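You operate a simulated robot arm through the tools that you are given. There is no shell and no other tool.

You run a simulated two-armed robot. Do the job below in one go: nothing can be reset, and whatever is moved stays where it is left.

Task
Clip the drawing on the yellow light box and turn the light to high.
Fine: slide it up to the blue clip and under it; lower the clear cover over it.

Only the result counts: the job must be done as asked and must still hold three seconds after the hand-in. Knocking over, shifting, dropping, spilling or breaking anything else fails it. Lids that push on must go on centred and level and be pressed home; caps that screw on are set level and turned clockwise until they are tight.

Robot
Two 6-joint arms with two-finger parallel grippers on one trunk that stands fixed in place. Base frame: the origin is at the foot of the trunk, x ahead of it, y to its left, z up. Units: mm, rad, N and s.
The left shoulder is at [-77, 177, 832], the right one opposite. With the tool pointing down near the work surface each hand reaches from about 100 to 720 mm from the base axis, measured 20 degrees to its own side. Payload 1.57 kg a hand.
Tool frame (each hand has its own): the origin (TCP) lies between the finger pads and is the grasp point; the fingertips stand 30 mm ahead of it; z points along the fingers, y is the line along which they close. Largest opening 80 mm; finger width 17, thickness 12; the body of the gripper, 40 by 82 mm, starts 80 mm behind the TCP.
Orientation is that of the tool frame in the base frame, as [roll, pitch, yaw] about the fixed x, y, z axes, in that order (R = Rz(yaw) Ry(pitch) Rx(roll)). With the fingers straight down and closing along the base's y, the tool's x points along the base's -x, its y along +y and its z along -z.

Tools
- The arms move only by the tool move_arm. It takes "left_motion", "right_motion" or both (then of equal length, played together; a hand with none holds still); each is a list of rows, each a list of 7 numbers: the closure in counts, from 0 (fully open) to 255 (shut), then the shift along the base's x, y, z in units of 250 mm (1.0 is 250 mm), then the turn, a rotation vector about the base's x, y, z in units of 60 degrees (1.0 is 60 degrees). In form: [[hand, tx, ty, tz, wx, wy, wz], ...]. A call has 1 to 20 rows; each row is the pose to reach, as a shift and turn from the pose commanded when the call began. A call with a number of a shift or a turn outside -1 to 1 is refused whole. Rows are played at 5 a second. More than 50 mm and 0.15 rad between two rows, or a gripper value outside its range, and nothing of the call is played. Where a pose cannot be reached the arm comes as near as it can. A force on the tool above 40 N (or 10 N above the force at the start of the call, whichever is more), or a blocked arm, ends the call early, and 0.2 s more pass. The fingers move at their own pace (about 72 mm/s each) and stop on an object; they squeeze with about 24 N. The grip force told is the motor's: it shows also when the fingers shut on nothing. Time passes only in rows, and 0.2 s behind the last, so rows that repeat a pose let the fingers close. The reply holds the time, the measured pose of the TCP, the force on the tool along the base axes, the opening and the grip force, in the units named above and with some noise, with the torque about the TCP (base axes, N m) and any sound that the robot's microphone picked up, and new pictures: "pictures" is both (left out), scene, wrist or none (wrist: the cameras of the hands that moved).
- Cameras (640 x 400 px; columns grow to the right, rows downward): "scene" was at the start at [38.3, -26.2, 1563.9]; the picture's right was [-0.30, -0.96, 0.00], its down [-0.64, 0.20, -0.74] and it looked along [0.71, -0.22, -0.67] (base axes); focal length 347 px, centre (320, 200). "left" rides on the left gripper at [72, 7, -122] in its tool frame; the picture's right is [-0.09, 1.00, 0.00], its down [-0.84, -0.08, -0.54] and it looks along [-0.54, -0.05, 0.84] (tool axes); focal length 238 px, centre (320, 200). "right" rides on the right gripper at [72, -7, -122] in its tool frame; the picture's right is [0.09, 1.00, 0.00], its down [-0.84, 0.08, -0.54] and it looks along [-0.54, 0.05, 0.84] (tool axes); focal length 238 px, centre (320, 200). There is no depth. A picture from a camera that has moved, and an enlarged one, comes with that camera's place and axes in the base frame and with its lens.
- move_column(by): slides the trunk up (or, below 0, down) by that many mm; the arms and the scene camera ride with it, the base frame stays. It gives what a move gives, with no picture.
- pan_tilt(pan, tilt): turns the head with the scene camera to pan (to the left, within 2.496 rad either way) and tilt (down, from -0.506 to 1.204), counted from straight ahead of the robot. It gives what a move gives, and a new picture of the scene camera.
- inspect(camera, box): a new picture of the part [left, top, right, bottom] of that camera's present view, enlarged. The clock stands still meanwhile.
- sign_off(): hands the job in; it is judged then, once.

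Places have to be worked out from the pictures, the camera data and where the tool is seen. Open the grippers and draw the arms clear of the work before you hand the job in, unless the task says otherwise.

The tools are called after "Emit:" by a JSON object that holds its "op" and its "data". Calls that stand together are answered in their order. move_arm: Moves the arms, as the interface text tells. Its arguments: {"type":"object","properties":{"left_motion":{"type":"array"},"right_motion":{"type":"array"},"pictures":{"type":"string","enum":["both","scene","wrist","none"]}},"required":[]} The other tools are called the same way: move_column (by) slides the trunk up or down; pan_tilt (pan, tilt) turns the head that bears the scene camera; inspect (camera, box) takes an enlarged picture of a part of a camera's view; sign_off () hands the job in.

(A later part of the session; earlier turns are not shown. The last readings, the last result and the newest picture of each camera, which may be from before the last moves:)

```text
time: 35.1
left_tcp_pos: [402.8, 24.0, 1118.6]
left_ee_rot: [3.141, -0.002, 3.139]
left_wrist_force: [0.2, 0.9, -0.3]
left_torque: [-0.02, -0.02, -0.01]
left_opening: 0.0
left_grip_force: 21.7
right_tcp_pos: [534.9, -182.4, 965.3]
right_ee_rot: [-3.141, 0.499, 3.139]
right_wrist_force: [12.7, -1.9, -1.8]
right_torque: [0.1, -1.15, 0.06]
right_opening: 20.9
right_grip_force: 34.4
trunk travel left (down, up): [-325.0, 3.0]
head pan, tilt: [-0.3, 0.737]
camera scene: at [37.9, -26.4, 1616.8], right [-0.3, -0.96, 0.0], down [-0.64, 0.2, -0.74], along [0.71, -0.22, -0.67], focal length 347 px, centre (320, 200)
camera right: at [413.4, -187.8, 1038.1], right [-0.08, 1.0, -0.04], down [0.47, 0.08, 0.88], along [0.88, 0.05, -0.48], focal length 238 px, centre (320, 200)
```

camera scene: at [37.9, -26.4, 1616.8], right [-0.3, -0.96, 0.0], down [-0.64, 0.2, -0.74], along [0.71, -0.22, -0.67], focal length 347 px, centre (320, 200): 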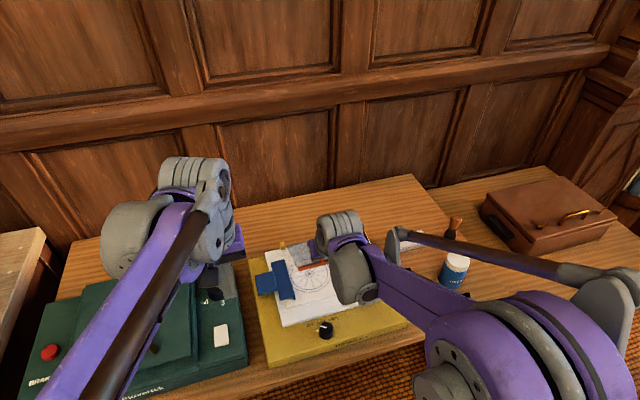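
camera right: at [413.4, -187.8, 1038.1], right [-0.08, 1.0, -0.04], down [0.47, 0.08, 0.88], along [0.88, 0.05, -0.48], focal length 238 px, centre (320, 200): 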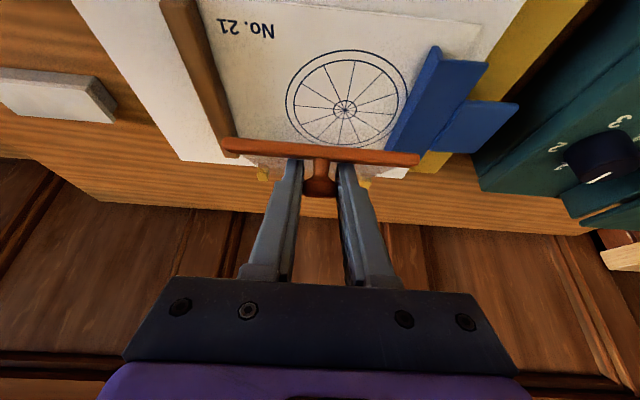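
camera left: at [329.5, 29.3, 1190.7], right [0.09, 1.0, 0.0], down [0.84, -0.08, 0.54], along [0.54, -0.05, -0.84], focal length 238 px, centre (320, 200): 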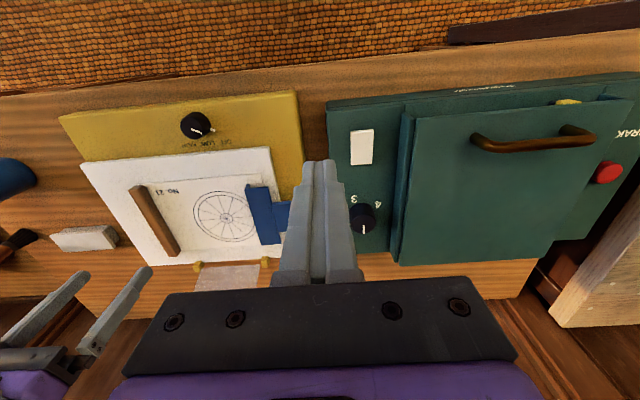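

I'm now about 3 mm too far out (12.7 N), and a refit puts the hinge at (694.5, 846) with radius 180. I'll ease inward at once and lower further to just above flat.

Emit:
{"op": "move_arm", "data": {"right_motion": [[194, 0.01, 0.001, -0.004, 0, 0, 0], [194, -0.0076, 0.001, -0.034, 0, 0, 0], [194, -0.026, 0.001, -0.067, 0, 0, 0], [194, -0.043, 0.001, -0.1, 0, 0, 0], [194, -0.058, 0.001, -0.135, 0, 0, 0], [194, -0.07, 0.001, -0.165, 0, 0, 0], [194, -0.07, 0.001, -0.165, 0, 0, 0]], "pictures": "both"}}

```text
time: 36.7
left_tcp_pos: [402.5, 23.3, 1119.3]
left_ee_rot: [-3.141, 0.0, 3.139]
left_wrist_force: [0.1, -0.2, -0.3]
left_torque: [-0.01, -0.02, 0.0]
left_opening: 0.0
left_grip_force: 21.2
right_tcp_pos: [515.6, -182.0, 924.4]
right_ee_rot: [3.14, 0.5, 3.141]
right_wrist_force: [8.8, -4.3, 2.8]
right_torque: [-0.09, -1.19, 0.03]
right_opening: 21.1
right_grip_force: 34.2
trunk travel left (down, up): [-325.0, 3.0]
head pan, tilt: [-0.3, 0.737]
camera scene: at [36.9, -26.8, 1616.9], right [-0.3, -0.96, 0.0], down [-0.64, 0.2, -0.74], along [0.71, -0.22, -0.67], focal length 347 px, centre (320, 200)
camera right: at [395.2, -187.7, 996.4], right [-0.08, 1.0, -0.04], down [0.47, 0.08, 0.88], along [0.88, 0.05, -0.48], focal length 238 px, centre (320, 200)
```

scene: 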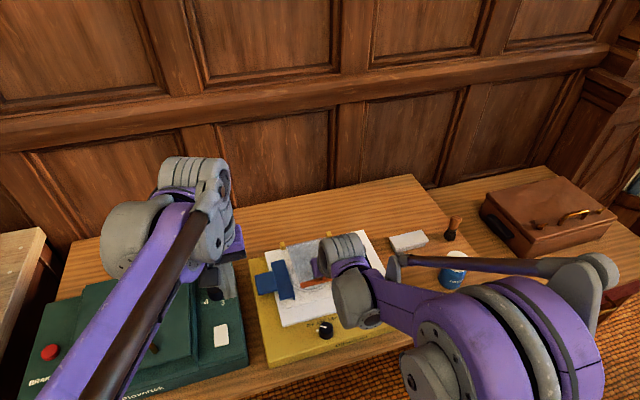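
right: 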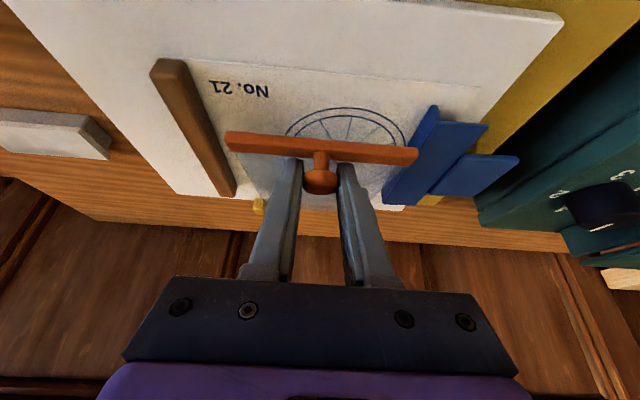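

The bar is about 20 mm above the paper. I'll take out the small forward and sideways pulls and lower the last part, watching for contact.

Emit:
{"op": "move_arm", "data": {"right_motion": [[194, 0.006, -0.002, 0, 0, 0, 0], [194, -0.002, -0.003, -0.02, 0, 0, 0], [194, -0.008, -0.003, -0.04, 0, 0, 0], [194, -0.014, -0.003, -0.06, 0, 0, 0], [194, -0.018, -0.003, -0.076, 0, 0, 0], [194, -0.018, -0.003, -0.076, 0, 0, 0]], "pictures": "both"}}

Emit:
{"op": "inspect", "data": {"camera": "scene", "box": [240, 220, 400, 350]}}

Emit:
{"op": "inspect", "data": {"camera": "right", "box": [140, 40, 500, 220]}}

```text
time: 38.1
left_tcp_pos: [402.4, 24.5, 1119.4]
left_ee_rot: [-3.14, -0.001, 3.141]
left_wrist_force: [0.1, 0.6, -0.2]
left_torque: [-0.01, -0.01, 0.03]
left_opening: 0.2
left_grip_force: 21.0
right_tcp_pos: [511.6, -182.2, 905.6]
right_ee_rot: [3.141, 0.5, 3.141]
right_wrist_force: [16.2, -0.9, 2.4]
right_torque: [-0.07, -1.26, 0.05]
right_opening: 20.9
right_grip_force: 34.1
trunk travel left (down, up): [-325.0, 3.0]
head pan, tilt: [-0.3, 0.737]
camera scene: at [38.0, -26.1, 1616.9], right [-0.3, -0.96, 0.0], down [-0.64, 0.2, -0.74], along [0.71, -0.22, -0.67], focal length 347 px, centre (320, 200)
camera right: at [391.1, -187.7, 977.2], right [-0.08, 1.0, -0.04], down [0.47, 0.08, 0.88], along [0.88, 0.05, -0.48], focal length 238 px, centre (320, 200)
```

scene: 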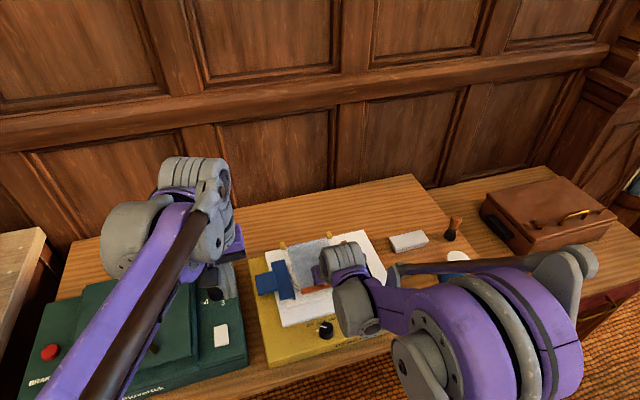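
right: 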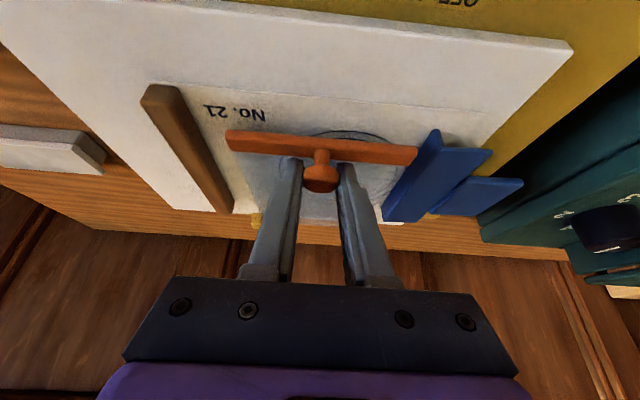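

```text
3.08 times, centred on (320, 285) of scene
camera zoom: at [38.0, -26.1, 1616.9], right [-0.3, -0.96, 0.0], down [-0.64, 0.2, -0.74], along [0.71, -0.22, -0.67], focal length 1068 px, centre (320, -62)
```

zoom: 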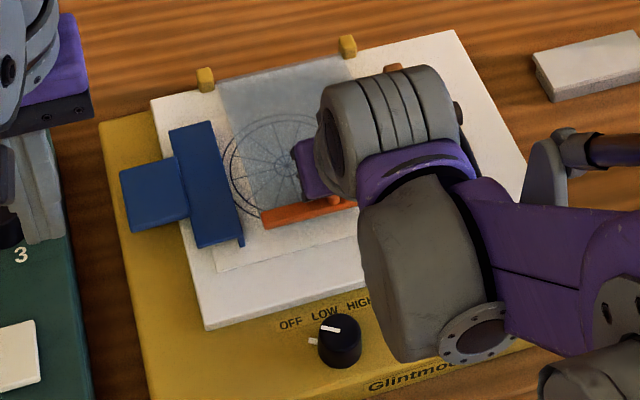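

```text
1.78 times, centred on (320, 130) of right
camera zoom: at [391.1, -187.7, 977.2], right [-0.08, 1.0, -0.04], down [0.47, 0.08, 0.88], along [0.88, 0.05, -0.48], focal length 424 px, centre (320, 324)
```

zoom: 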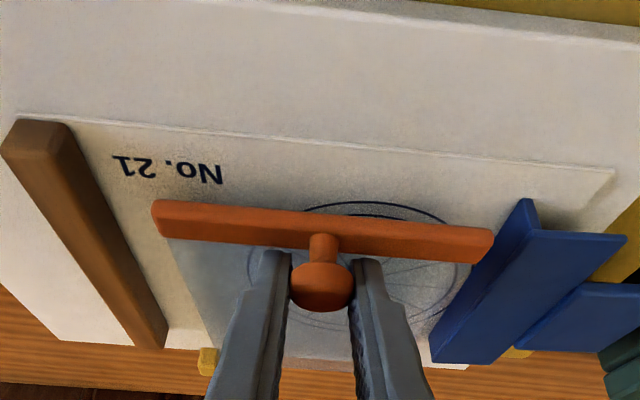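

The bar is within a few millimetres of the paper. I'll release the forward pull (x +4 mm) and lower a last 4 mm.

Emit:
{"op": "move_arm", "data": {"right_motion": [[194, 0.01, 0, 0, 0, 0, 0], [194, 0.016, 0, -0.005, 0, 0, 0], [194, 0.016, 0, -0.01, 0, 0, 0], [194, 0.016, 0, -0.016, 0, 0, 0], [194, 0.016, 0, -0.016, 0, 0, 0]], "pictures": "none"}}

```text
time: 39.3
left_tcp_pos: [398.6, 25.1, 1120.4]
left_ee_rot: [-3.141, 0.0, 3.139]
left_wrist_force: [0.0, -0.3, 1.0]
left_torque: [0.02, -0.01, 0.01]
left_opening: 0.1
left_grip_force: 21.2
right_tcp_pos: [512.4, -180.5, 902.1]
right_ee_rot: [3.141, 0.498, 3.141]
right_wrist_force: [-14.3, 0.4, 5.0]
right_torque: [-0.03, -0.31, -0.01]
right_opening: 20.9
right_grip_force: 34.1
trunk travel left (down, up): [-325.0, 3.0]
head pan, tilt: [-0.3, 0.737]
```

The forward force flipped, so I went about 2 mm too far. I'll go back 2 mm, open the fingers and let the cover rest, then withdraw along the finger axis.

Emit:
{"op": "move_arm", "data": {"right_motion": [[194, -0.0075, 0, 0, 0, 0, 0], [194, -0.0075, 0, 0, 0, 0, 0], [175, -0.0075, 0, 0, 0, 0, 0], [150, -0.0075, 0, 0, 0, 0, 0], [120, -0.0075, 0, 0, 0, 0, 0], [120, -0.0075, 0, 0, 0, 0, 0]], "pictures": "both"}}

Emit:
{"op": "inspect", "data": {"camera": "right", "box": [140, 40, 500, 220]}}

```text
time: 40.7
left_tcp_pos: [400.0, 23.6, 1120.0]
left_ee_rot: [3.141, 0.0, 3.139]
left_wrist_force: [-0.1, 0.5, 0.4]
left_torque: [0.0, 0.02, -0.03]
left_opening: 0.1
left_grip_force: 21.7
right_tcp_pos: [512.6, -182.4, 902.3]
right_ee_rot: [3.141, 0.501, 3.141]
right_wrist_force: [0.2, -0.1, 0.0]
right_torque: [-0.02, -0.01, 0.04]
right_opening: 42.4
right_grip_force: 0.2
trunk travel left (down, up): [-325.0, 3.0]
head pan, tilt: [-0.3, 0.737]
camera scene: at [35.9, -26.2, 1616.9], right [-0.3, -0.96, 0.0], down [-0.64, 0.2, -0.74], along [0.71, -0.22, -0.67], focal length 347 px, centre (320, 200)
camera right: at [391.4, -187.8, 973.7], right [-0.08, 1.0, -0.04], down [0.47, 0.08, 0.88], along [0.88, 0.05, -0.48], focal length 238 px, centre (320, 200)
```

scene: 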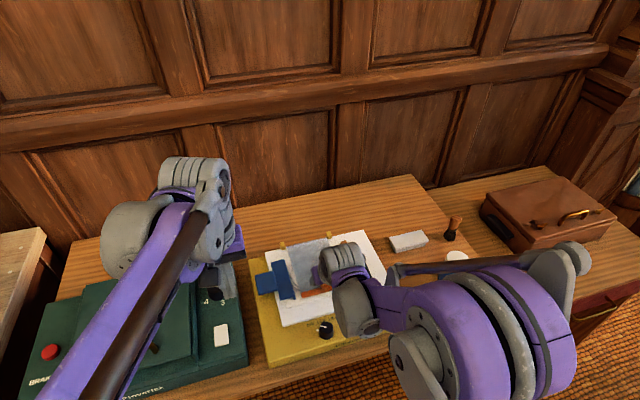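
right: 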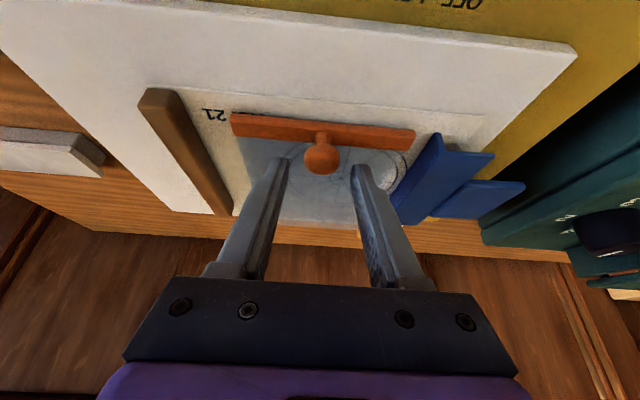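

```text
1.78 times, centred on (320, 130) of right
camera zoom: at [391.4, -187.8, 973.7], right [-0.08, 1.0, -0.04], down [0.47, 0.08, 0.88], along [0.88, 0.05, -0.48], focal length 424 px, centre (320, 324)
```

zoom: 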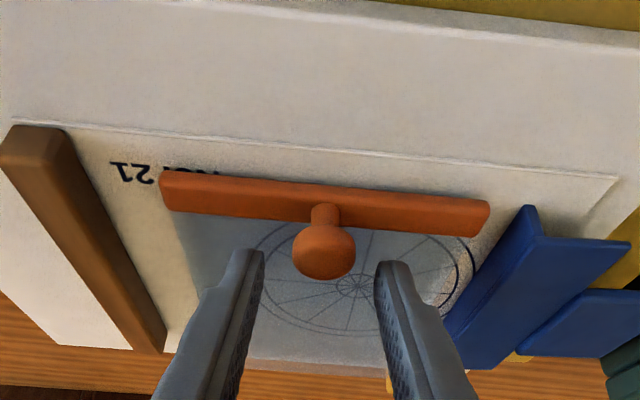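

The cover has come to rest flat on the drawing and the fingers are free of the ball. I'll back out along the finger axis and rise.

Emit:
{"op": "move_arm", "data": {"right_motion": [[120, -0.03, 0, 0.06, 0, 0, 0], [120, -0.08, 0, 0.15, 0, 0, 0], [120, -0.13, 0, 0.27, 0, 0, 0], [120, -0.18, -0.05, 0.4, 0, 0, 0], [120, -0.18, -0.1, 0.5, 0, 0, 0], [120, -0.18, -0.1, 0.5, 0, 0, 0]], "pictures": "both"}}

Emit:
{"op": "inspect", "data": {"camera": "right", "box": [160, 0, 560, 240]}}

Emit:
{"op": "inspect", "data": {"camera": "scene", "box": [240, 220, 400, 350]}}

```text
time: 42.1
left_tcp_pos: [401.3, 24.2, 1119.3]
left_ee_rot: [-3.141, 0.001, 3.139]
left_wrist_force: [-0.8, -0.7, 0.2]
left_torque: [-0.03, 0.03, 0.0]
left_opening: 0.1
left_grip_force: 21.3
right_tcp_pos: [467.6, -206.2, 1026.9]
right_ee_rot: [-3.141, 0.501, 3.141]
right_wrist_force: [-0.2, 0.2, 0.3]
right_torque: [-0.01, -0.03, -0.02]
right_opening: 42.2
right_grip_force: 0.1
trunk travel left (down, up): [-325.0, 3.0]
head pan, tilt: [-0.3, 0.737]
camera scene: at [36.0, -26.1, 1616.9], right [-0.3, -0.96, 0.0], down [-0.64, 0.2, -0.74], along [0.71, -0.22, -0.67], focal length 347 px, centre (320, 200)
camera right: at [346.3, -212.5, 1099.4], right [-0.08, 1.0, -0.04], down [0.47, 0.08, 0.88], along [0.88, 0.05, -0.48], focal length 238 px, centre (320, 200)
```

scene: 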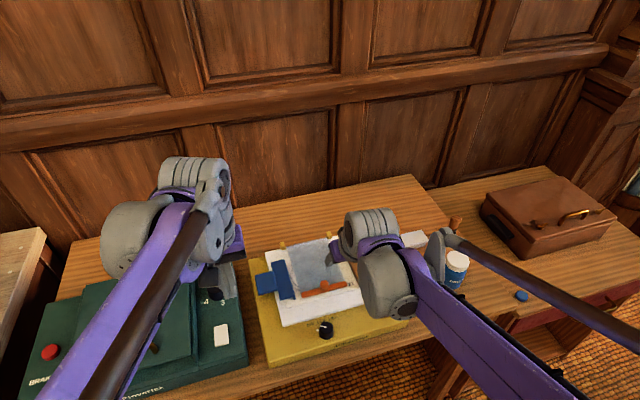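
right: 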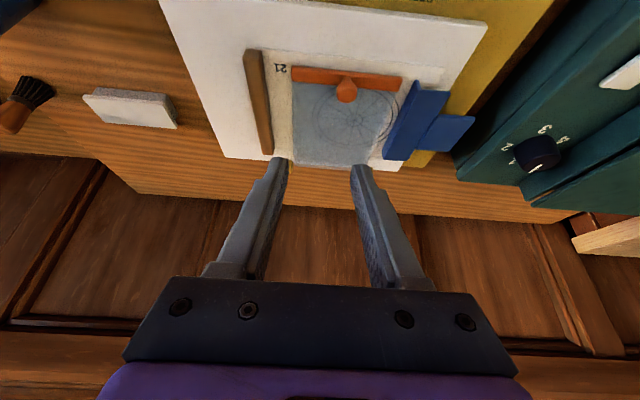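

```text
1.60 times, centred on (360, 120) of right
camera zoom: at [346.3, -212.5, 1099.4], right [-0.08, 1.0, -0.04], down [0.47, 0.08, 0.88], along [0.88, 0.05, -0.48], focal length 381 px, centre (256, 328)
```

zoom: 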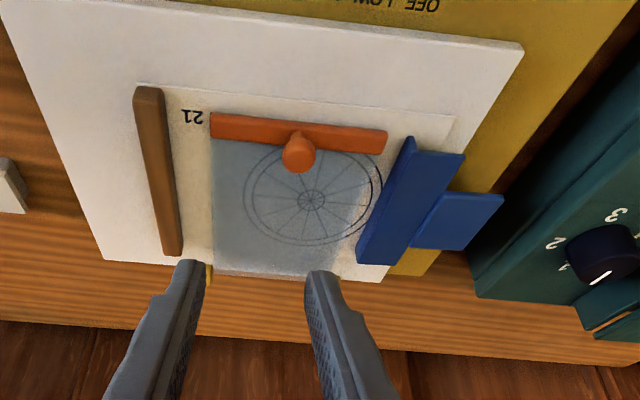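

```text
3.08 times, centred on (320, 285) of scene
camera zoom: at [36.0, -26.1, 1616.9], right [-0.3, -0.96, 0.0], down [-0.64, 0.2, -0.74], along [0.71, -0.22, -0.67], focal length 1068 px, centre (320, -62)
```

zoom: 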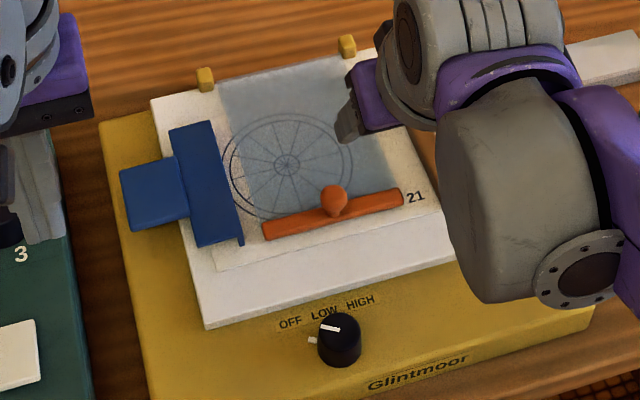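

The cover lies flat over the drawing and the paper's left edge is still under the clip at y≈−81. Now the dial: I'll straighten the right hand to vertical above it near (408,−158), well above everything.

Emit:
{"op": "move_arm", "data": {"right_motion": [[120, -0.048, 0.039, -0.02, 0, 0.0955, 0], [120, -0.095, 0.077, -0.04, 0, 0.191, 0], [120, -0.143, 0.116, -0.06, 0, 0.2865, 0], [120, -0.19, 0.154, -0.08, 0, 0.382, 0], [60, -0.238, 0.193, -0.1, 0, 0.4775, 0], [60, -0.238, 0.193, -0.1, 0, 0.4775, 0]], "pictures": "both"}}

Emit:
{"op": "inspect", "data": {"camera": "right", "box": [220, 60, 420, 240]}}

Emit:
{"op": "inspect", "data": {"camera": "left", "box": [100, 60, 340, 280]}}

```text
time: 43.5
left_tcp_pos: [400.2, 24.7, 1119.9]
left_ee_rot: [3.141, 0.0, 3.142]
left_wrist_force: [1.0, -0.5, -0.2]
left_torque: [-0.02, 0.01, 0.03]
left_opening: 0.1
left_grip_force: 21.5
right_tcp_pos: [409.4, -158.6, 1002.4]
right_ee_rot: [3.141, 0.001, 3.141]
right_wrist_force: [-0.4, -0.1, 0.2]
right_torque: [0.02, 0.0, 0.01]
right_opening: 60.8
right_grip_force: 0.2
trunk travel left (down, up): [-325.0, 3.0]
head pan, tilt: [-0.3, 0.737]
camera scene: at [35.8, -26.3, 1616.9], right [-0.3, -0.96, 0.0], down [-0.64, 0.2, -0.74], along [0.71, -0.22, -0.67], focal length 347 px, centre (320, 200)
camera right: at [337.2, -164.5, 1122.9], right [-0.09, 1.0, 0.0], down [0.84, 0.08, 0.54], along [0.54, 0.05, -0.84], focal length 238 px, centre (320, 200)
```

scene: 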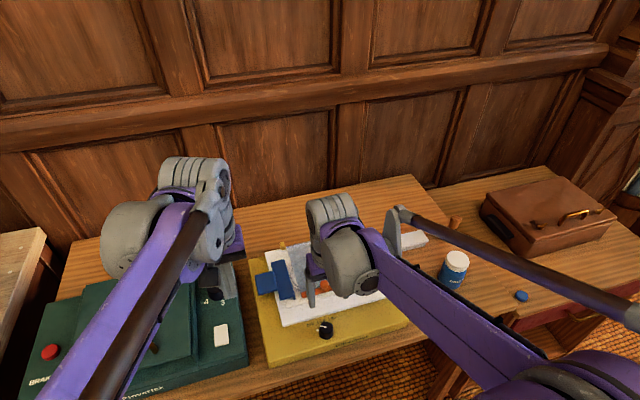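
right: 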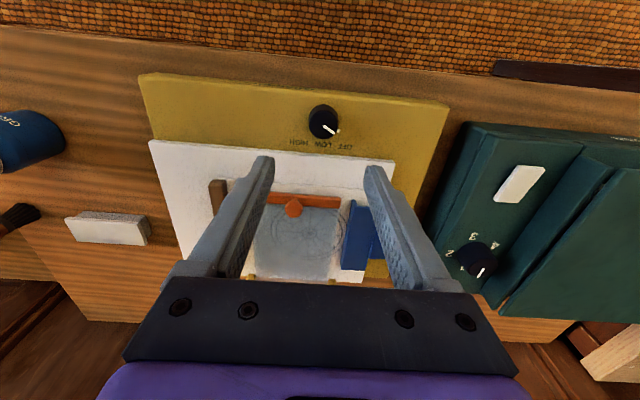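

```text
2.22 times, centred on (320, 150) of right
camera zoom: at [337.2, -164.5, 1122.9], right [-0.09, 1.0, 0.0], down [0.84, 0.08, 0.54], along [0.54, 0.05, -0.84], focal length 530 px, centre (320, 311)
```

zoom: 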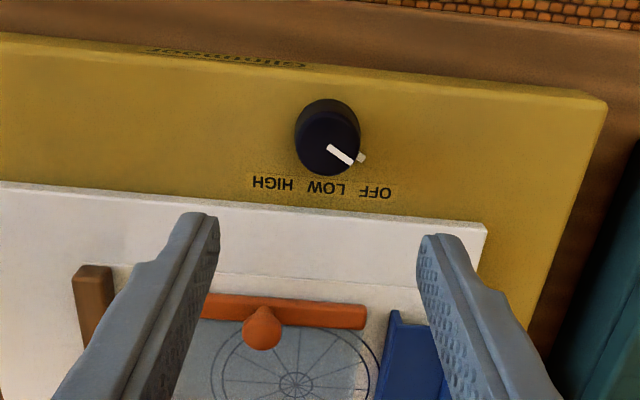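

```text
1.82 times, centred on (220, 170) of left
camera zoom: at [328.6, 30.3, 1241.1], right [0.09, 1.0, 0.0], down [0.84, -0.08, 0.54], along [0.54, -0.05, -0.84], focal length 433 px, centre (502, 254)
```

zoom: 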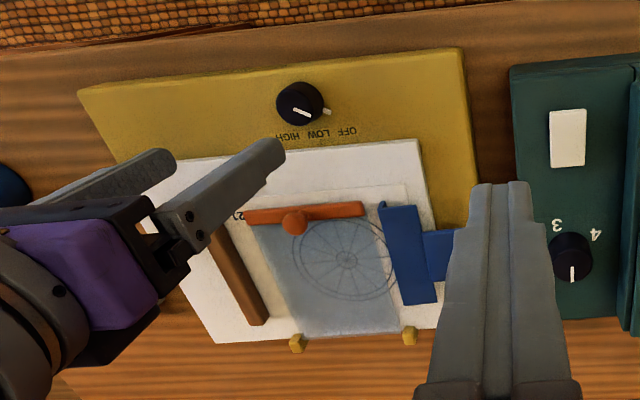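

The right hand is vertical over the dial. The pointer is still on OFF, about 60° left of straight ahead, so HIGH should be about 120° clockwise. I'll turn the hand +60° and lower it to just above the knob for an exact look.

Emit:
{"op": "move_arm", "data": {"right_motion": [[60, 0, 0, -0.04, 0, 0, 0.125], [60, 0, 0, -0.08, 0, 0, 0.25], [60, 0, 0, -0.12, 0, 0, 0.375], [60, 0, 0, -0.16, 0, 0, 0.5], [60, 0, 0, -0.2, 0, 0, 0.625], [60, 0, 0, -0.24, 0, 0, 0.75], [60, 0, 0, -0.28, 0, 0, 0.875], [60, 0, 0, -0.33, 0, 0, 1.0], [60, 0, 0, -0.33, 0, 0, 1.0]], "pictures": "both"}}

Emit:
{"op": "inspect", "data": {"camera": "right", "box": [220, 60, 420, 240]}}

Emit:
{"op": "inspect", "data": {"camera": "scene", "box": [270, 280, 390, 370]}}

```text
time: 45.5
left_tcp_pos: [401.3, 24.5, 1119.4]
left_ee_rot: [-3.141, 0.0, 3.138]
left_wrist_force: [0.8, 1.1, 0.2]
left_torque: [0.01, 0.0, 0.01]
left_opening: 0.0
left_grip_force: 21.4
right_tcp_pos: [407.8, -159.1, 918.1]
right_ee_rot: [-3.142, 0.001, -2.092]
right_wrist_force: [0.1, 0.7, 0.7]
right_torque: [0.01, 0.03, 0.01]
right_opening: 61.4
right_grip_force: 0.1
trunk travel left (down, up): [-325.0, 3.0]
head pan, tilt: [-0.3, 0.737]
camera scene: at [35.9, -26.1, 1616.9], right [-0.3, -0.96, 0.0], down [-0.64, 0.2, -0.74], along [0.71, -0.22, -0.67], focal length 347 px, centre (320, 200)
camera right: at [377.7, -223.5, 1040.7], right [-0.91, 0.42, 0.0], down [0.35, 0.76, 0.54], along [0.23, 0.49, -0.84], focal length 238 px, centre (320, 200)
```

scene: 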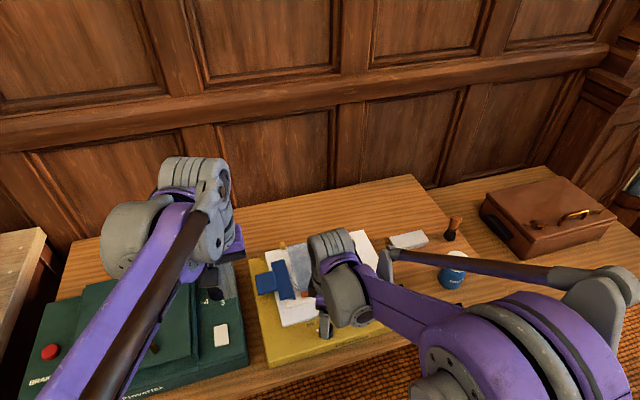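
right: 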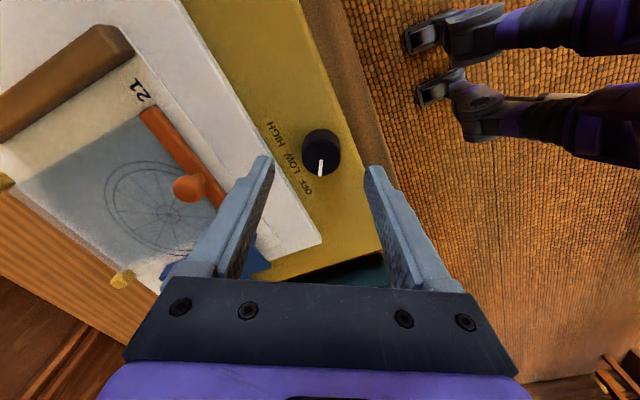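

```text
2.22 times, centred on (320, 150) of right
camera zoom: at [377.7, -223.5, 1040.7], right [-0.91, 0.42, 0.0], down [0.35, 0.76, 0.54], along [0.23, 0.49, -0.84], focal length 530 px, centre (320, 311)
```

zoom: 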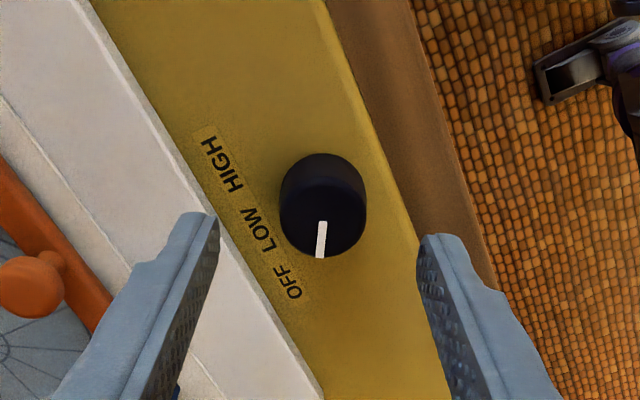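

```text
4.44 times, centred on (330, 325) of scene
camera zoom: at [35.9, -26.1, 1616.9], right [-0.3, -0.96, 0.0], down [-0.64, 0.2, -0.74], along [0.71, -0.22, -0.67], focal length 1543 px, centre (276, -356)
```

zoom: 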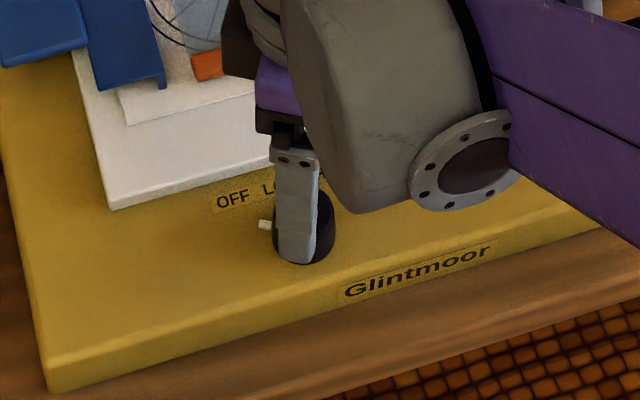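

Combining the views, the knob's axis is at about (409.3,−156.3) with its top at z≈858 and a diameter of about 31 mm. With the hand at +60° the pointer tab lies square to the fingers. I'll narrow the opening to about 44 mm to stay clear of the white panel's edge, shift 3 mm and go down around the knob.

Emit:
{"op": "move_arm", "data": {"right_motion": [[115, 0.006, 0.011, 0, 0, 0, 0], [115, 0.006, 0.011, 0, 0, 0, 0], [115, 0.006, 0.011, -0.05, 0, 0, 0], [115, 0.006, 0.011, -0.09, 0, 0, 0], [115, 0.006, 0.011, -0.09, 0, 0, 0]], "pictures": "both"}}

Emit:
{"op": "inspect", "data": {"camera": "right", "box": [240, 80, 400, 240]}}

Emit:
{"op": "inspect", "data": {"camera": "scene", "box": [290, 290, 370, 360]}}

```text
time: 46.7
left_tcp_pos: [401.2, 23.8, 1120.7]
left_ee_rot: [3.141, 0.002, 3.139]
left_wrist_force: [0.9, -0.2, -0.3]
left_torque: [0.01, -0.01, 0.0]
left_opening: 0.0
left_grip_force: 20.8
right_tcp_pos: [410.2, -155.9, 897.7]
right_ee_rot: [3.141, 0.001, -2.095]
right_wrist_force: [-0.3, 0.3, 0.0]
right_torque: [0.01, -0.04, -0.01]
right_opening: 43.8
right_grip_force: 0.0
trunk travel left (down, up): [-325.0, 3.0]
head pan, tilt: [-0.3, 0.737]
camera scene: at [35.9, -26.2, 1616.9], right [-0.3, -0.96, 0.0], down [-0.64, 0.2, -0.74], along [0.71, -0.22, -0.67], focal length 347 px, centre (320, 200)
camera right: at [380.6, -220.1, 1018.6], right [-0.91, 0.42, 0.0], down [0.35, 0.76, 0.54], along [0.23, 0.49, -0.84], focal length 238 px, centre (320, 200)
```

scene: 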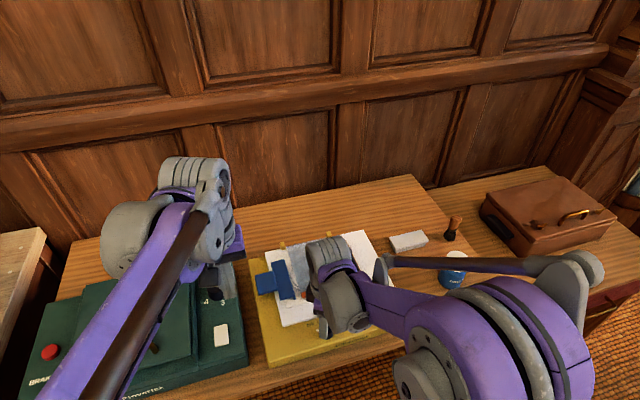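
right: 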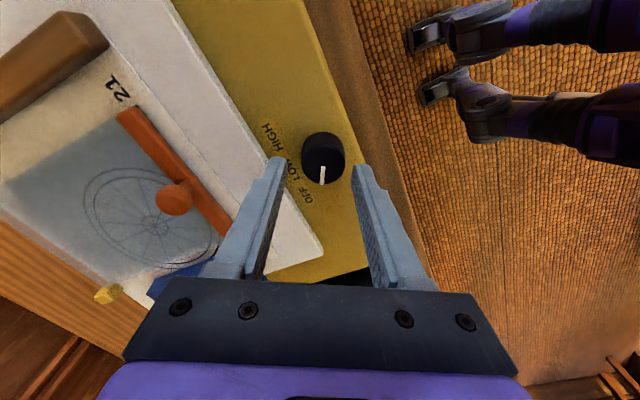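

```text
2.50 times, centred on (320, 160) of right
camera zoom: at [380.6, -220.1, 1018.6], right [-0.91, 0.42, 0.0], down [0.35, 0.76, 0.54], along [0.23, 0.49, -0.84], focal length 596 px, centre (320, 300)
```

zoom: 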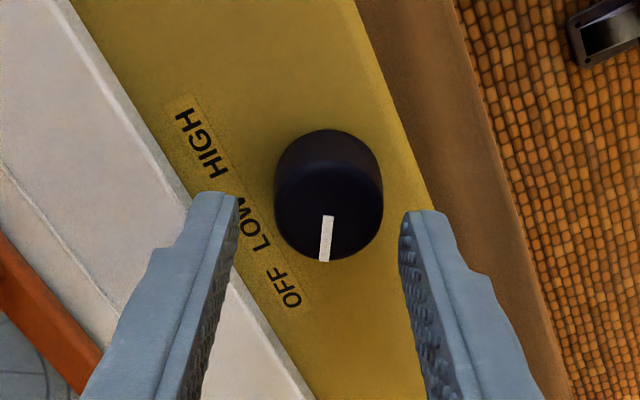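

```text
5.71 times, centred on (330, 325) of scene
camera zoom: at [35.9, -26.2, 1616.9], right [-0.3, -0.96, 0.0], down [-0.64, 0.2, -0.74], along [0.71, -0.22, -0.67], focal length 1984 px, centre (263, -514)
```

zoom: 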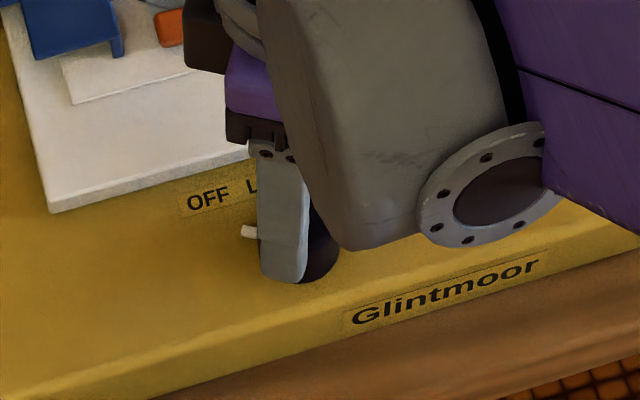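

The knob is about 2 mm off-centre between the fingers. I'll correct that and lower 27 mm, so the fingertips stand at z≈840 around the knob and above the box top.

Emit:
{"op": "move_arm", "data": {"right_motion": [[115, -0.007, 0.003, 0, 0, 0, 0], [115, -0.007, 0.003, -0.04, 0, 0, 0], [115, -0.007, 0.003, -0.08, 0, 0, 0], [115, -0.007, 0.003, -0.108, 0, 0, 0], [115, -0.007, 0.003, -0.108, 0, 0, 0]], "pictures": "both"}}

Emit:
{"op": "inspect", "data": {"camera": "right", "box": [240, 80, 400, 240]}}

Emit:
{"op": "inspect", "data": {"camera": "scene", "box": [290, 290, 370, 360]}}

```text
time: 47.9
left_tcp_pos: [400.1, 23.5, 1119.7]
left_ee_rot: [3.141, -0.001, 3.141]
left_wrist_force: [-0.4, 0.1, 0.3]
left_torque: [-0.01, -0.01, 0.05]
left_opening: 0.0
left_grip_force: 21.7
right_tcp_pos: [408.9, -156.5, 869.9]
right_ee_rot: [3.141, 0.0, -2.095]
right_wrist_force: [0.7, -1.1, 0.2]
right_torque: [0.02, 0.03, -0.02]
right_opening: 44.0
right_grip_force: 0.1
trunk travel left (down, up): [-325.0, 3.0]
head pan, tilt: [-0.3, 0.737]
camera scene: at [36.0, -26.2, 1616.9], right [-0.3, -0.96, 0.0], down [-0.64, 0.2, -0.74], along [0.71, -0.22, -0.67], focal length 347 px, centre (320, 200)
camera right: at [378.6, -220.0, 991.2], right [-0.91, 0.42, 0.0], down [0.35, 0.76, 0.54], along [0.23, 0.49, -0.84], focal length 238 px, centre (320, 200)
```

scene: 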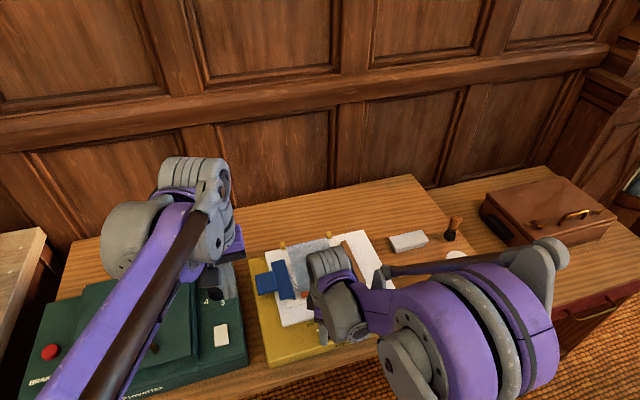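
right: 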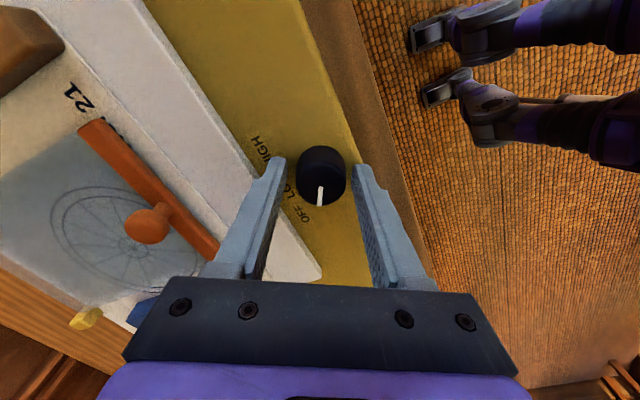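

```text
2.50 times, centred on (320, 160) of right
camera zoom: at [378.6, -220.0, 991.2], right [-0.91, 0.42, 0.0], down [0.35, 0.76, 0.54], along [0.23, 0.49, -0.84], focal length 596 px, centre (320, 300)
```

zoom: 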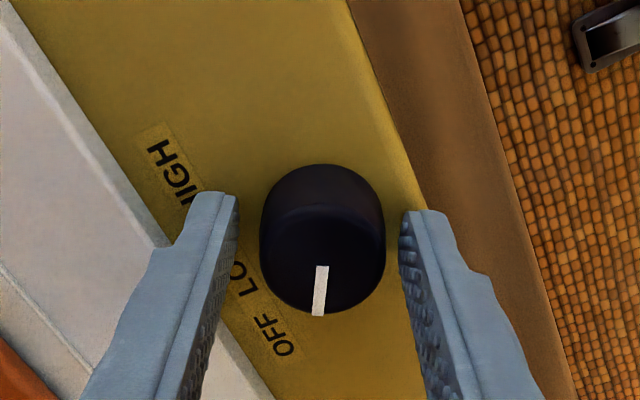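

```text
5.71 times, centred on (330, 325) of scene
camera zoom: at [36.0, -26.2, 1616.9], right [-0.3, -0.96, 0.0], down [-0.64, 0.2, -0.74], along [0.71, -0.22, -0.67], focal length 1984 px, centre (263, -514)
```

zoom: 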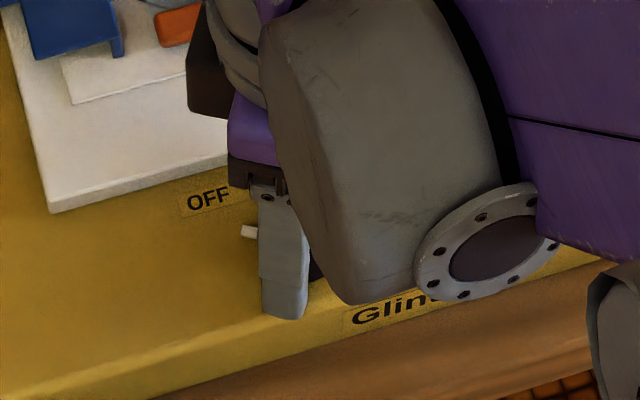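

The knob is centred between the fingers with no contact. I'll close on it.

Emit:
{"op": "move_arm", "data": {"right_motion": [[145, 0, 0, 0, 0, 0, 0], [170, 0, 0, 0, 0, 0, 0], [200, 0, 0, 0, 0, 0, 0], [255, 0, 0, 0, 0, 0, 0], [255, 0, 0, 0, 0, 0, 0]], "pictures": "none"}}

```text
time: 49.1
left_tcp_pos: [400.7, 23.6, 1120.0]
left_ee_rot: [-3.141, 0.0, 3.141]
left_wrist_force: [0.8, -0.7, 0.6]
left_torque: [0.0, -0.03, 0.0]
left_opening: 0.2
left_grip_force: 21.5
right_tcp_pos: [407.7, -155.3, 869.0]
right_ee_rot: [-3.141, 0.0, -2.094]
right_wrist_force: [-5.6, 3.6, -6.5]
right_torque: [0.23, 0.15, -0.02]
right_opening: 33.5
right_grip_force: 41.3
trunk travel left (down, up): [-325.0, 3.0]
head pan, tilt: [-0.3, 0.737]
```

The knob is held (33.5 mm) with a slight off-centre load, which I'll relieve by about 1 mm. Then I'll turn 60° clockwise, watching torque and sound.

Emit:
{"op": "move_arm", "data": {"right_motion": [[255, -0.004, 0.0024, -0.004, 0, 0, 0], [255, -0.004, 0.0024, -0.004, 0, 0, -0.125], [255, -0.004, 0.0024, -0.004, 0, 0, -0.25], [255, -0.004, 0.0024, -0.004, 0, 0, -0.375], [255, -0.004, 0.0024, -0.004, 0, 0, -0.5], [255, -0.004, 0.0024, -0.004, 0, 0, -0.625], [255, -0.004, 0.0024, -0.004, 0, 0, -0.75], [255, -0.004, 0.0024, -0.004, 0, 0, -0.875], [255, -0.004, 0.0024, -0.004, 0, 0, -1.0], [255, -0.004, 0.0024, -0.004, 0, 0, -1.0]], "pictures": "both"}}

Emit:
{"op": "inspect", "data": {"camera": "right", "box": [240, 80, 400, 240]}}

Emit:
{"op": "inspect", "data": {"camera": "scene", "box": [270, 260, 380, 360]}}

```text
time: 50.9
left_tcp_pos: [400.4, 23.8, 1120.1]
left_ee_rot: [-3.141, 0.002, 3.141]
left_wrist_force: [-0.5, -0.4, -0.4]
left_torque: [0.0, 0.03, -0.02]
left_opening: 0.2
left_grip_force: 20.3
right_tcp_pos: [407.7, -154.9, 869.2]
right_ee_rot: [-3.139, 0.004, -2.935]
right_wrist_force: [6.3, -3.0, 26.9]
right_torque: [-0.02, 0.39, 0.02]
right_opening: 33.4
right_grip_force: 41.0
trunk travel left (down, up): [-325.0, 3.0]
head pan, tilt: [-0.3, 0.737]
stopped in row 8 (right hand): the force on the tool passed its limit at 41 N (the readings are from after the stop); the commanded pose is now the measured one
camera scene: at [34.6, -25.5, 1616.8], right [-0.3, -0.96, 0.0], down [-0.64, 0.2, -0.74], along [0.71, -0.22, -0.67], focal length 347 px, centre (320, 200)
camera right: at [338.6, -175.0, 990.8], right [-0.29, 0.96, 0.0], down [0.8, 0.25, 0.55], along [0.52, 0.16, -0.84], focal length 238 px, centre (320, 200)
```

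scene: 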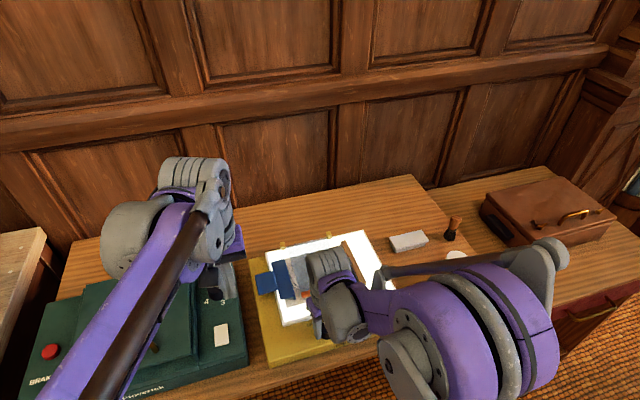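
right: 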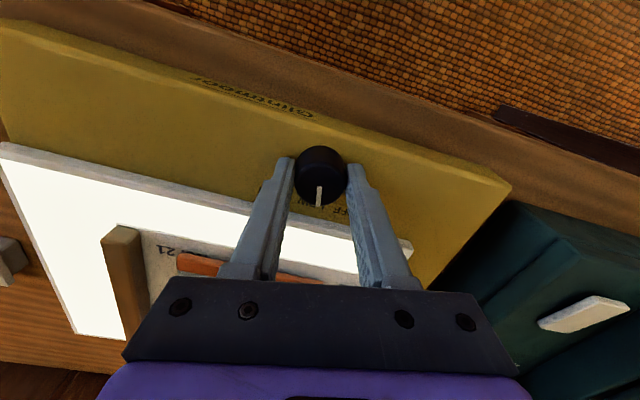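

```text
2.50 times, centred on (320, 160) of right
camera zoom: at [338.6, -175.0, 990.8], right [-0.29, 0.96, 0.0], down [0.8, 0.25, 0.55], along [0.52, 0.16, -0.84], focal length 596 px, centre (320, 300)
```

zoom: 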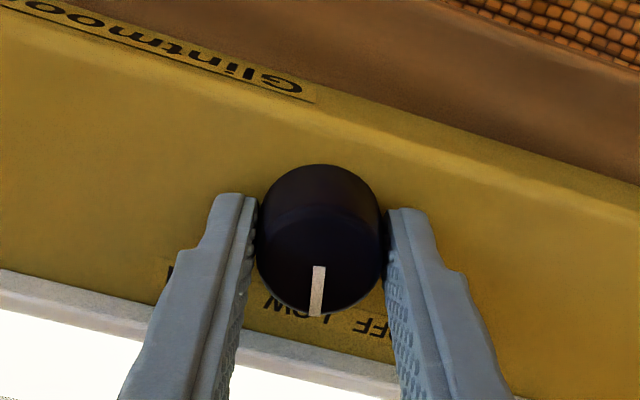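

```text
4.00 times, centred on (325, 310) of scene
camera zoom: at [34.6, -25.5, 1616.8], right [-0.3, -0.96, 0.0], down [-0.64, 0.2, -0.74], along [0.71, -0.22, -0.67], focal length 1389 px, centre (300, -240)
```

zoom: 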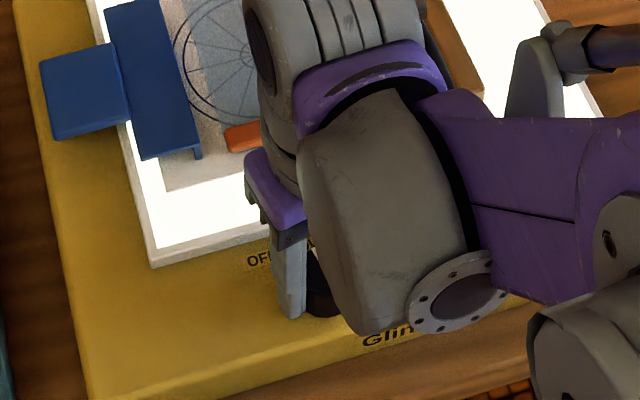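

The light has come on (LOW or thereabouts), and the turn stopped on a vertical force of 41 N. I'll hold still for a moment to read the resting forces.

Emit:
{"op": "move_arm", "data": {"right_motion": [[255, 0, 0, 0, 0, 0, 0], [255, 0, 0, 0, 0, 0, 0]], "pictures": "none"}}

```text
time: 51.5
left_tcp_pos: [400.6, 23.8, 1119.3]
left_ee_rot: [3.141, 0.003, 3.14]
left_wrist_force: [-0.8, -0.6, 0.6]
left_torque: [0.03, -0.02, 0.0]
left_opening: 0.0
left_grip_force: 21.3
right_tcp_pos: [407.6, -155.7, 868.6]
right_ee_rot: [-3.141, 0.004, -2.935]
right_wrist_force: [6.9, -3.4, 31.4]
right_torque: [-0.2, -0.33, 0.03]
right_opening: 33.2
right_grip_force: 41.4
trunk travel left (down, up): [-325.0, 3.0]
head pan, tilt: [-0.3, 0.737]
```

Emit:
{"op": "move_arm", "data": {"right_motion": [[255, 0, 0, 0.004, 0, 0, 0], [255, 0, 0, 0.008, 0, 0, 0], [255, 0, 0, 0.008, 0, 0, 0]], "pictures": "none"}}

```text
time: 52.2
left_tcp_pos: [401.6, 23.5, 1119.6]
left_ee_rot: [-3.141, -0.003, 3.139]
left_wrist_force: [-0.1, 0.4, -0.1]
left_torque: [0.05, 0.03, -0.01]
left_opening: 0.0
left_grip_force: 21.0
right_tcp_pos: [407.8, -156.1, 869.1]
right_ee_rot: [3.141, 0.001, -2.935]
right_wrist_force: [5.8, -1.8, -10.7]
right_torque: [0.08, -1.16, 0.02]
right_opening: 33.5
right_grip_force: 41.4
trunk travel left (down, up): [-325.0, 3.0]
head pan, tilt: [-0.3, 0.737]
```

The force follows the height closely because the knob is clamped rigidly. I'll drop the height 0.5 mm, ease the grip so it isn't over-constrained, and keep turning clockwise.

Emit:
{"op": "move_arm", "data": {"right_motion": [[170, 0.001, 0, -0.002, 0, 0, 0], [165, 0.001, 0, -0.002, 0, 0, 0], [165, 0.001, 0, -0.002, 0, 0, -0.1], [165, 0.001, 0, -0.002, 0, 0, -0.2], [165, 0.001, 0, -0.002, 0, 0, -0.3], [165, 0.001, 0, -0.002, 0, 0, -0.4], [165, 0.001, 0, -0.002, 0, 0, -0.5], [165, 0.001, 0, -0.002, 0, 0, -0.5]], "pictures": "wrist"}}

Emit:
{"op": "inspect", "data": {"camera": "right", "box": [240, 80, 400, 240]}}

```text
time: 54.0
left_tcp_pos: [400.8, 23.5, 1119.7]
left_ee_rot: [3.141, 0.0, 3.14]
left_wrist_force: [0.1, 0.5, -0.3]
left_torque: [0.02, 0.0, 0.0]
left_opening: 0.1
left_grip_force: 21.4
right_tcp_pos: [407.8, -154.5, 869.6]
right_ee_rot: [-3.141, 0.001, 2.825]
right_wrist_force: [-5.0, 5.7, -21.3]
right_torque: [0.24, 0.54, 0.01]
right_opening: 33.0
right_grip_force: 41.2
trunk travel left (down, up): [-325.0, 3.0]
head pan, tilt: [-0.3, 0.737]
camera right: at [337.8, -137.7, 991.2], right [0.22, 0.97, 0.0], down [0.82, -0.19, 0.54], along [0.53, -0.12, -0.84], focal length 238 px, centre (320, 200)
```

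right: 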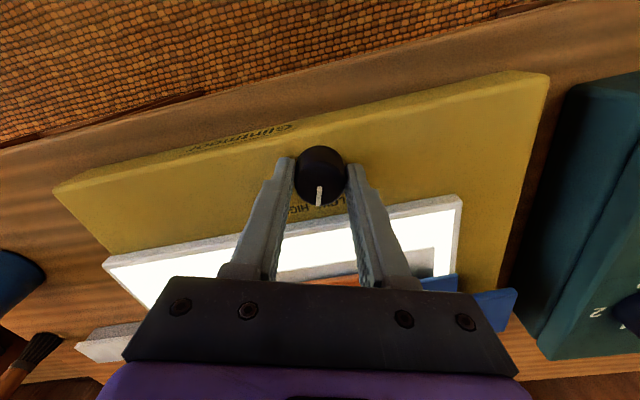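

```text
2.50 times, centred on (320, 160) of right
camera zoom: at [337.8, -137.7, 991.2], right [0.22, 0.97, 0.0], down [0.82, -0.19, 0.54], along [0.53, -0.12, -0.84], focal length 596 px, centre (320, 300)
```

zoom: 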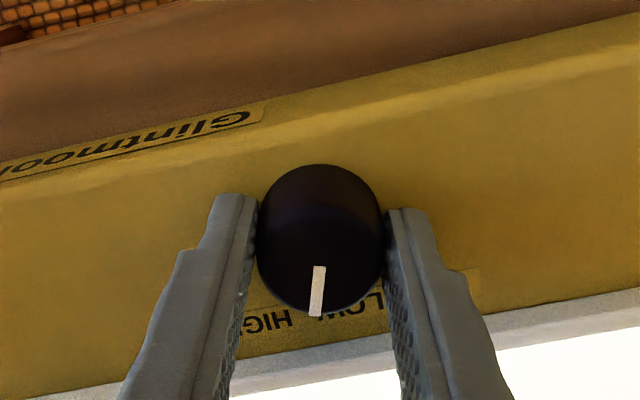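

The pointer has turned with the hand and is now between LOW and HIGH. I'll lower 1 mm to relieve the upward pull and turn another 24°.

Emit:
{"op": "move_arm", "data": {"right_motion": [[165, -0.001, 0.001, -0.004, 0, 0, 0], [165, -0.001, 0.001, -0.004, 0, 0, -0.1], [165, -0.001, 0.001, -0.004, 0, 0, -0.2], [165, -0.001, 0.001, -0.004, 0, 0, -0.3], [165, -0.001, 0.001, -0.004, 0, 0, -0.4], [165, -0.001, 0.001, -0.004, 0, 0, -0.4]], "pictures": "both"}}

Emit:
{"op": "inspect", "data": {"camera": "right", "box": [240, 80, 400, 240]}}

```text
time: 55.5
left_tcp_pos: [400.5, 24.0, 1119.9]
left_ee_rot: [3.141, 0.001, 3.138]
left_wrist_force: [-0.1, 0.6, 1.1]
left_torque: [-0.02, 0.01, 0.0]
left_opening: 0.0
left_grip_force: 20.7
right_tcp_pos: [407.9, -155.2, 870.2]
right_ee_rot: [-3.141, 0.003, 2.404]
right_wrist_force: [2.5, 2.3, 15.2]
right_torque: [0.46, 0.33, -0.01]
right_opening: 33.1
right_grip_force: 40.7
trunk travel left (down, up): [-325.0, 3.0]
head pan, tilt: [-0.3, 0.737]
camera scene: at [35.3, -25.6, 1617.1], right [-0.3, -0.96, 0.0], down [-0.64, 0.2, -0.74], along [0.71, -0.22, -0.67], focal length 347 px, centre (320, 200)
camera right: at [350.1, -110.2, 990.9], right [0.6, 0.8, 0.0], down [0.67, -0.5, 0.55], along [0.44, -0.33, -0.84], focal length 238 px, centre (320, 200)
```

scene: 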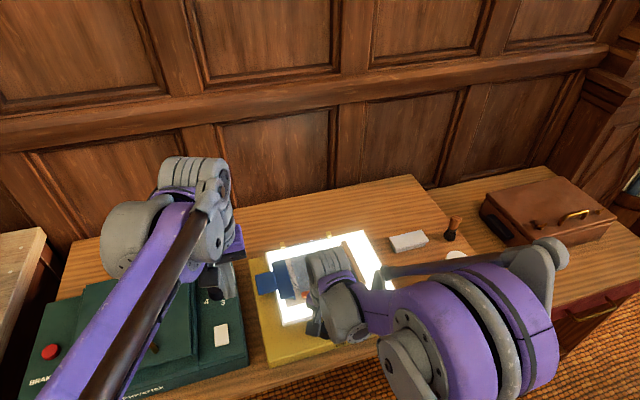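
right: 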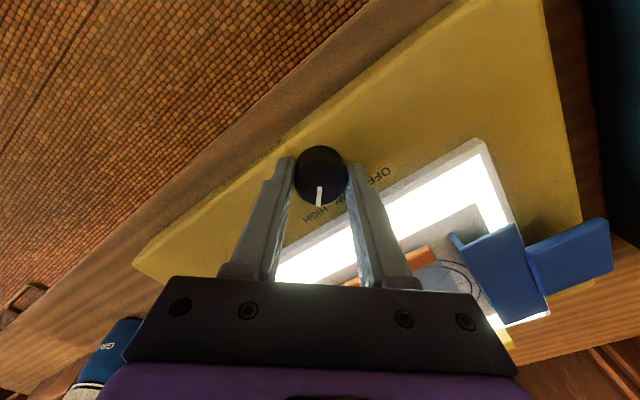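

```text
2.50 times, centred on (320, 160) of right
camera zoom: at [350.1, -110.2, 990.9], right [0.6, 0.8, 0.0], down [0.67, -0.5, 0.55], along [0.44, -0.33, -0.84], focal length 596 px, centre (320, 300)
```

zoom: 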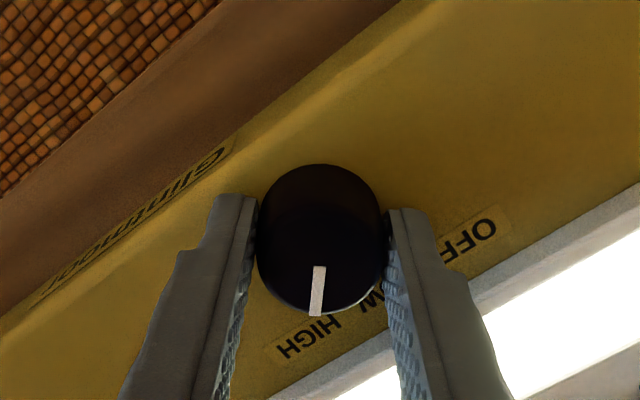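

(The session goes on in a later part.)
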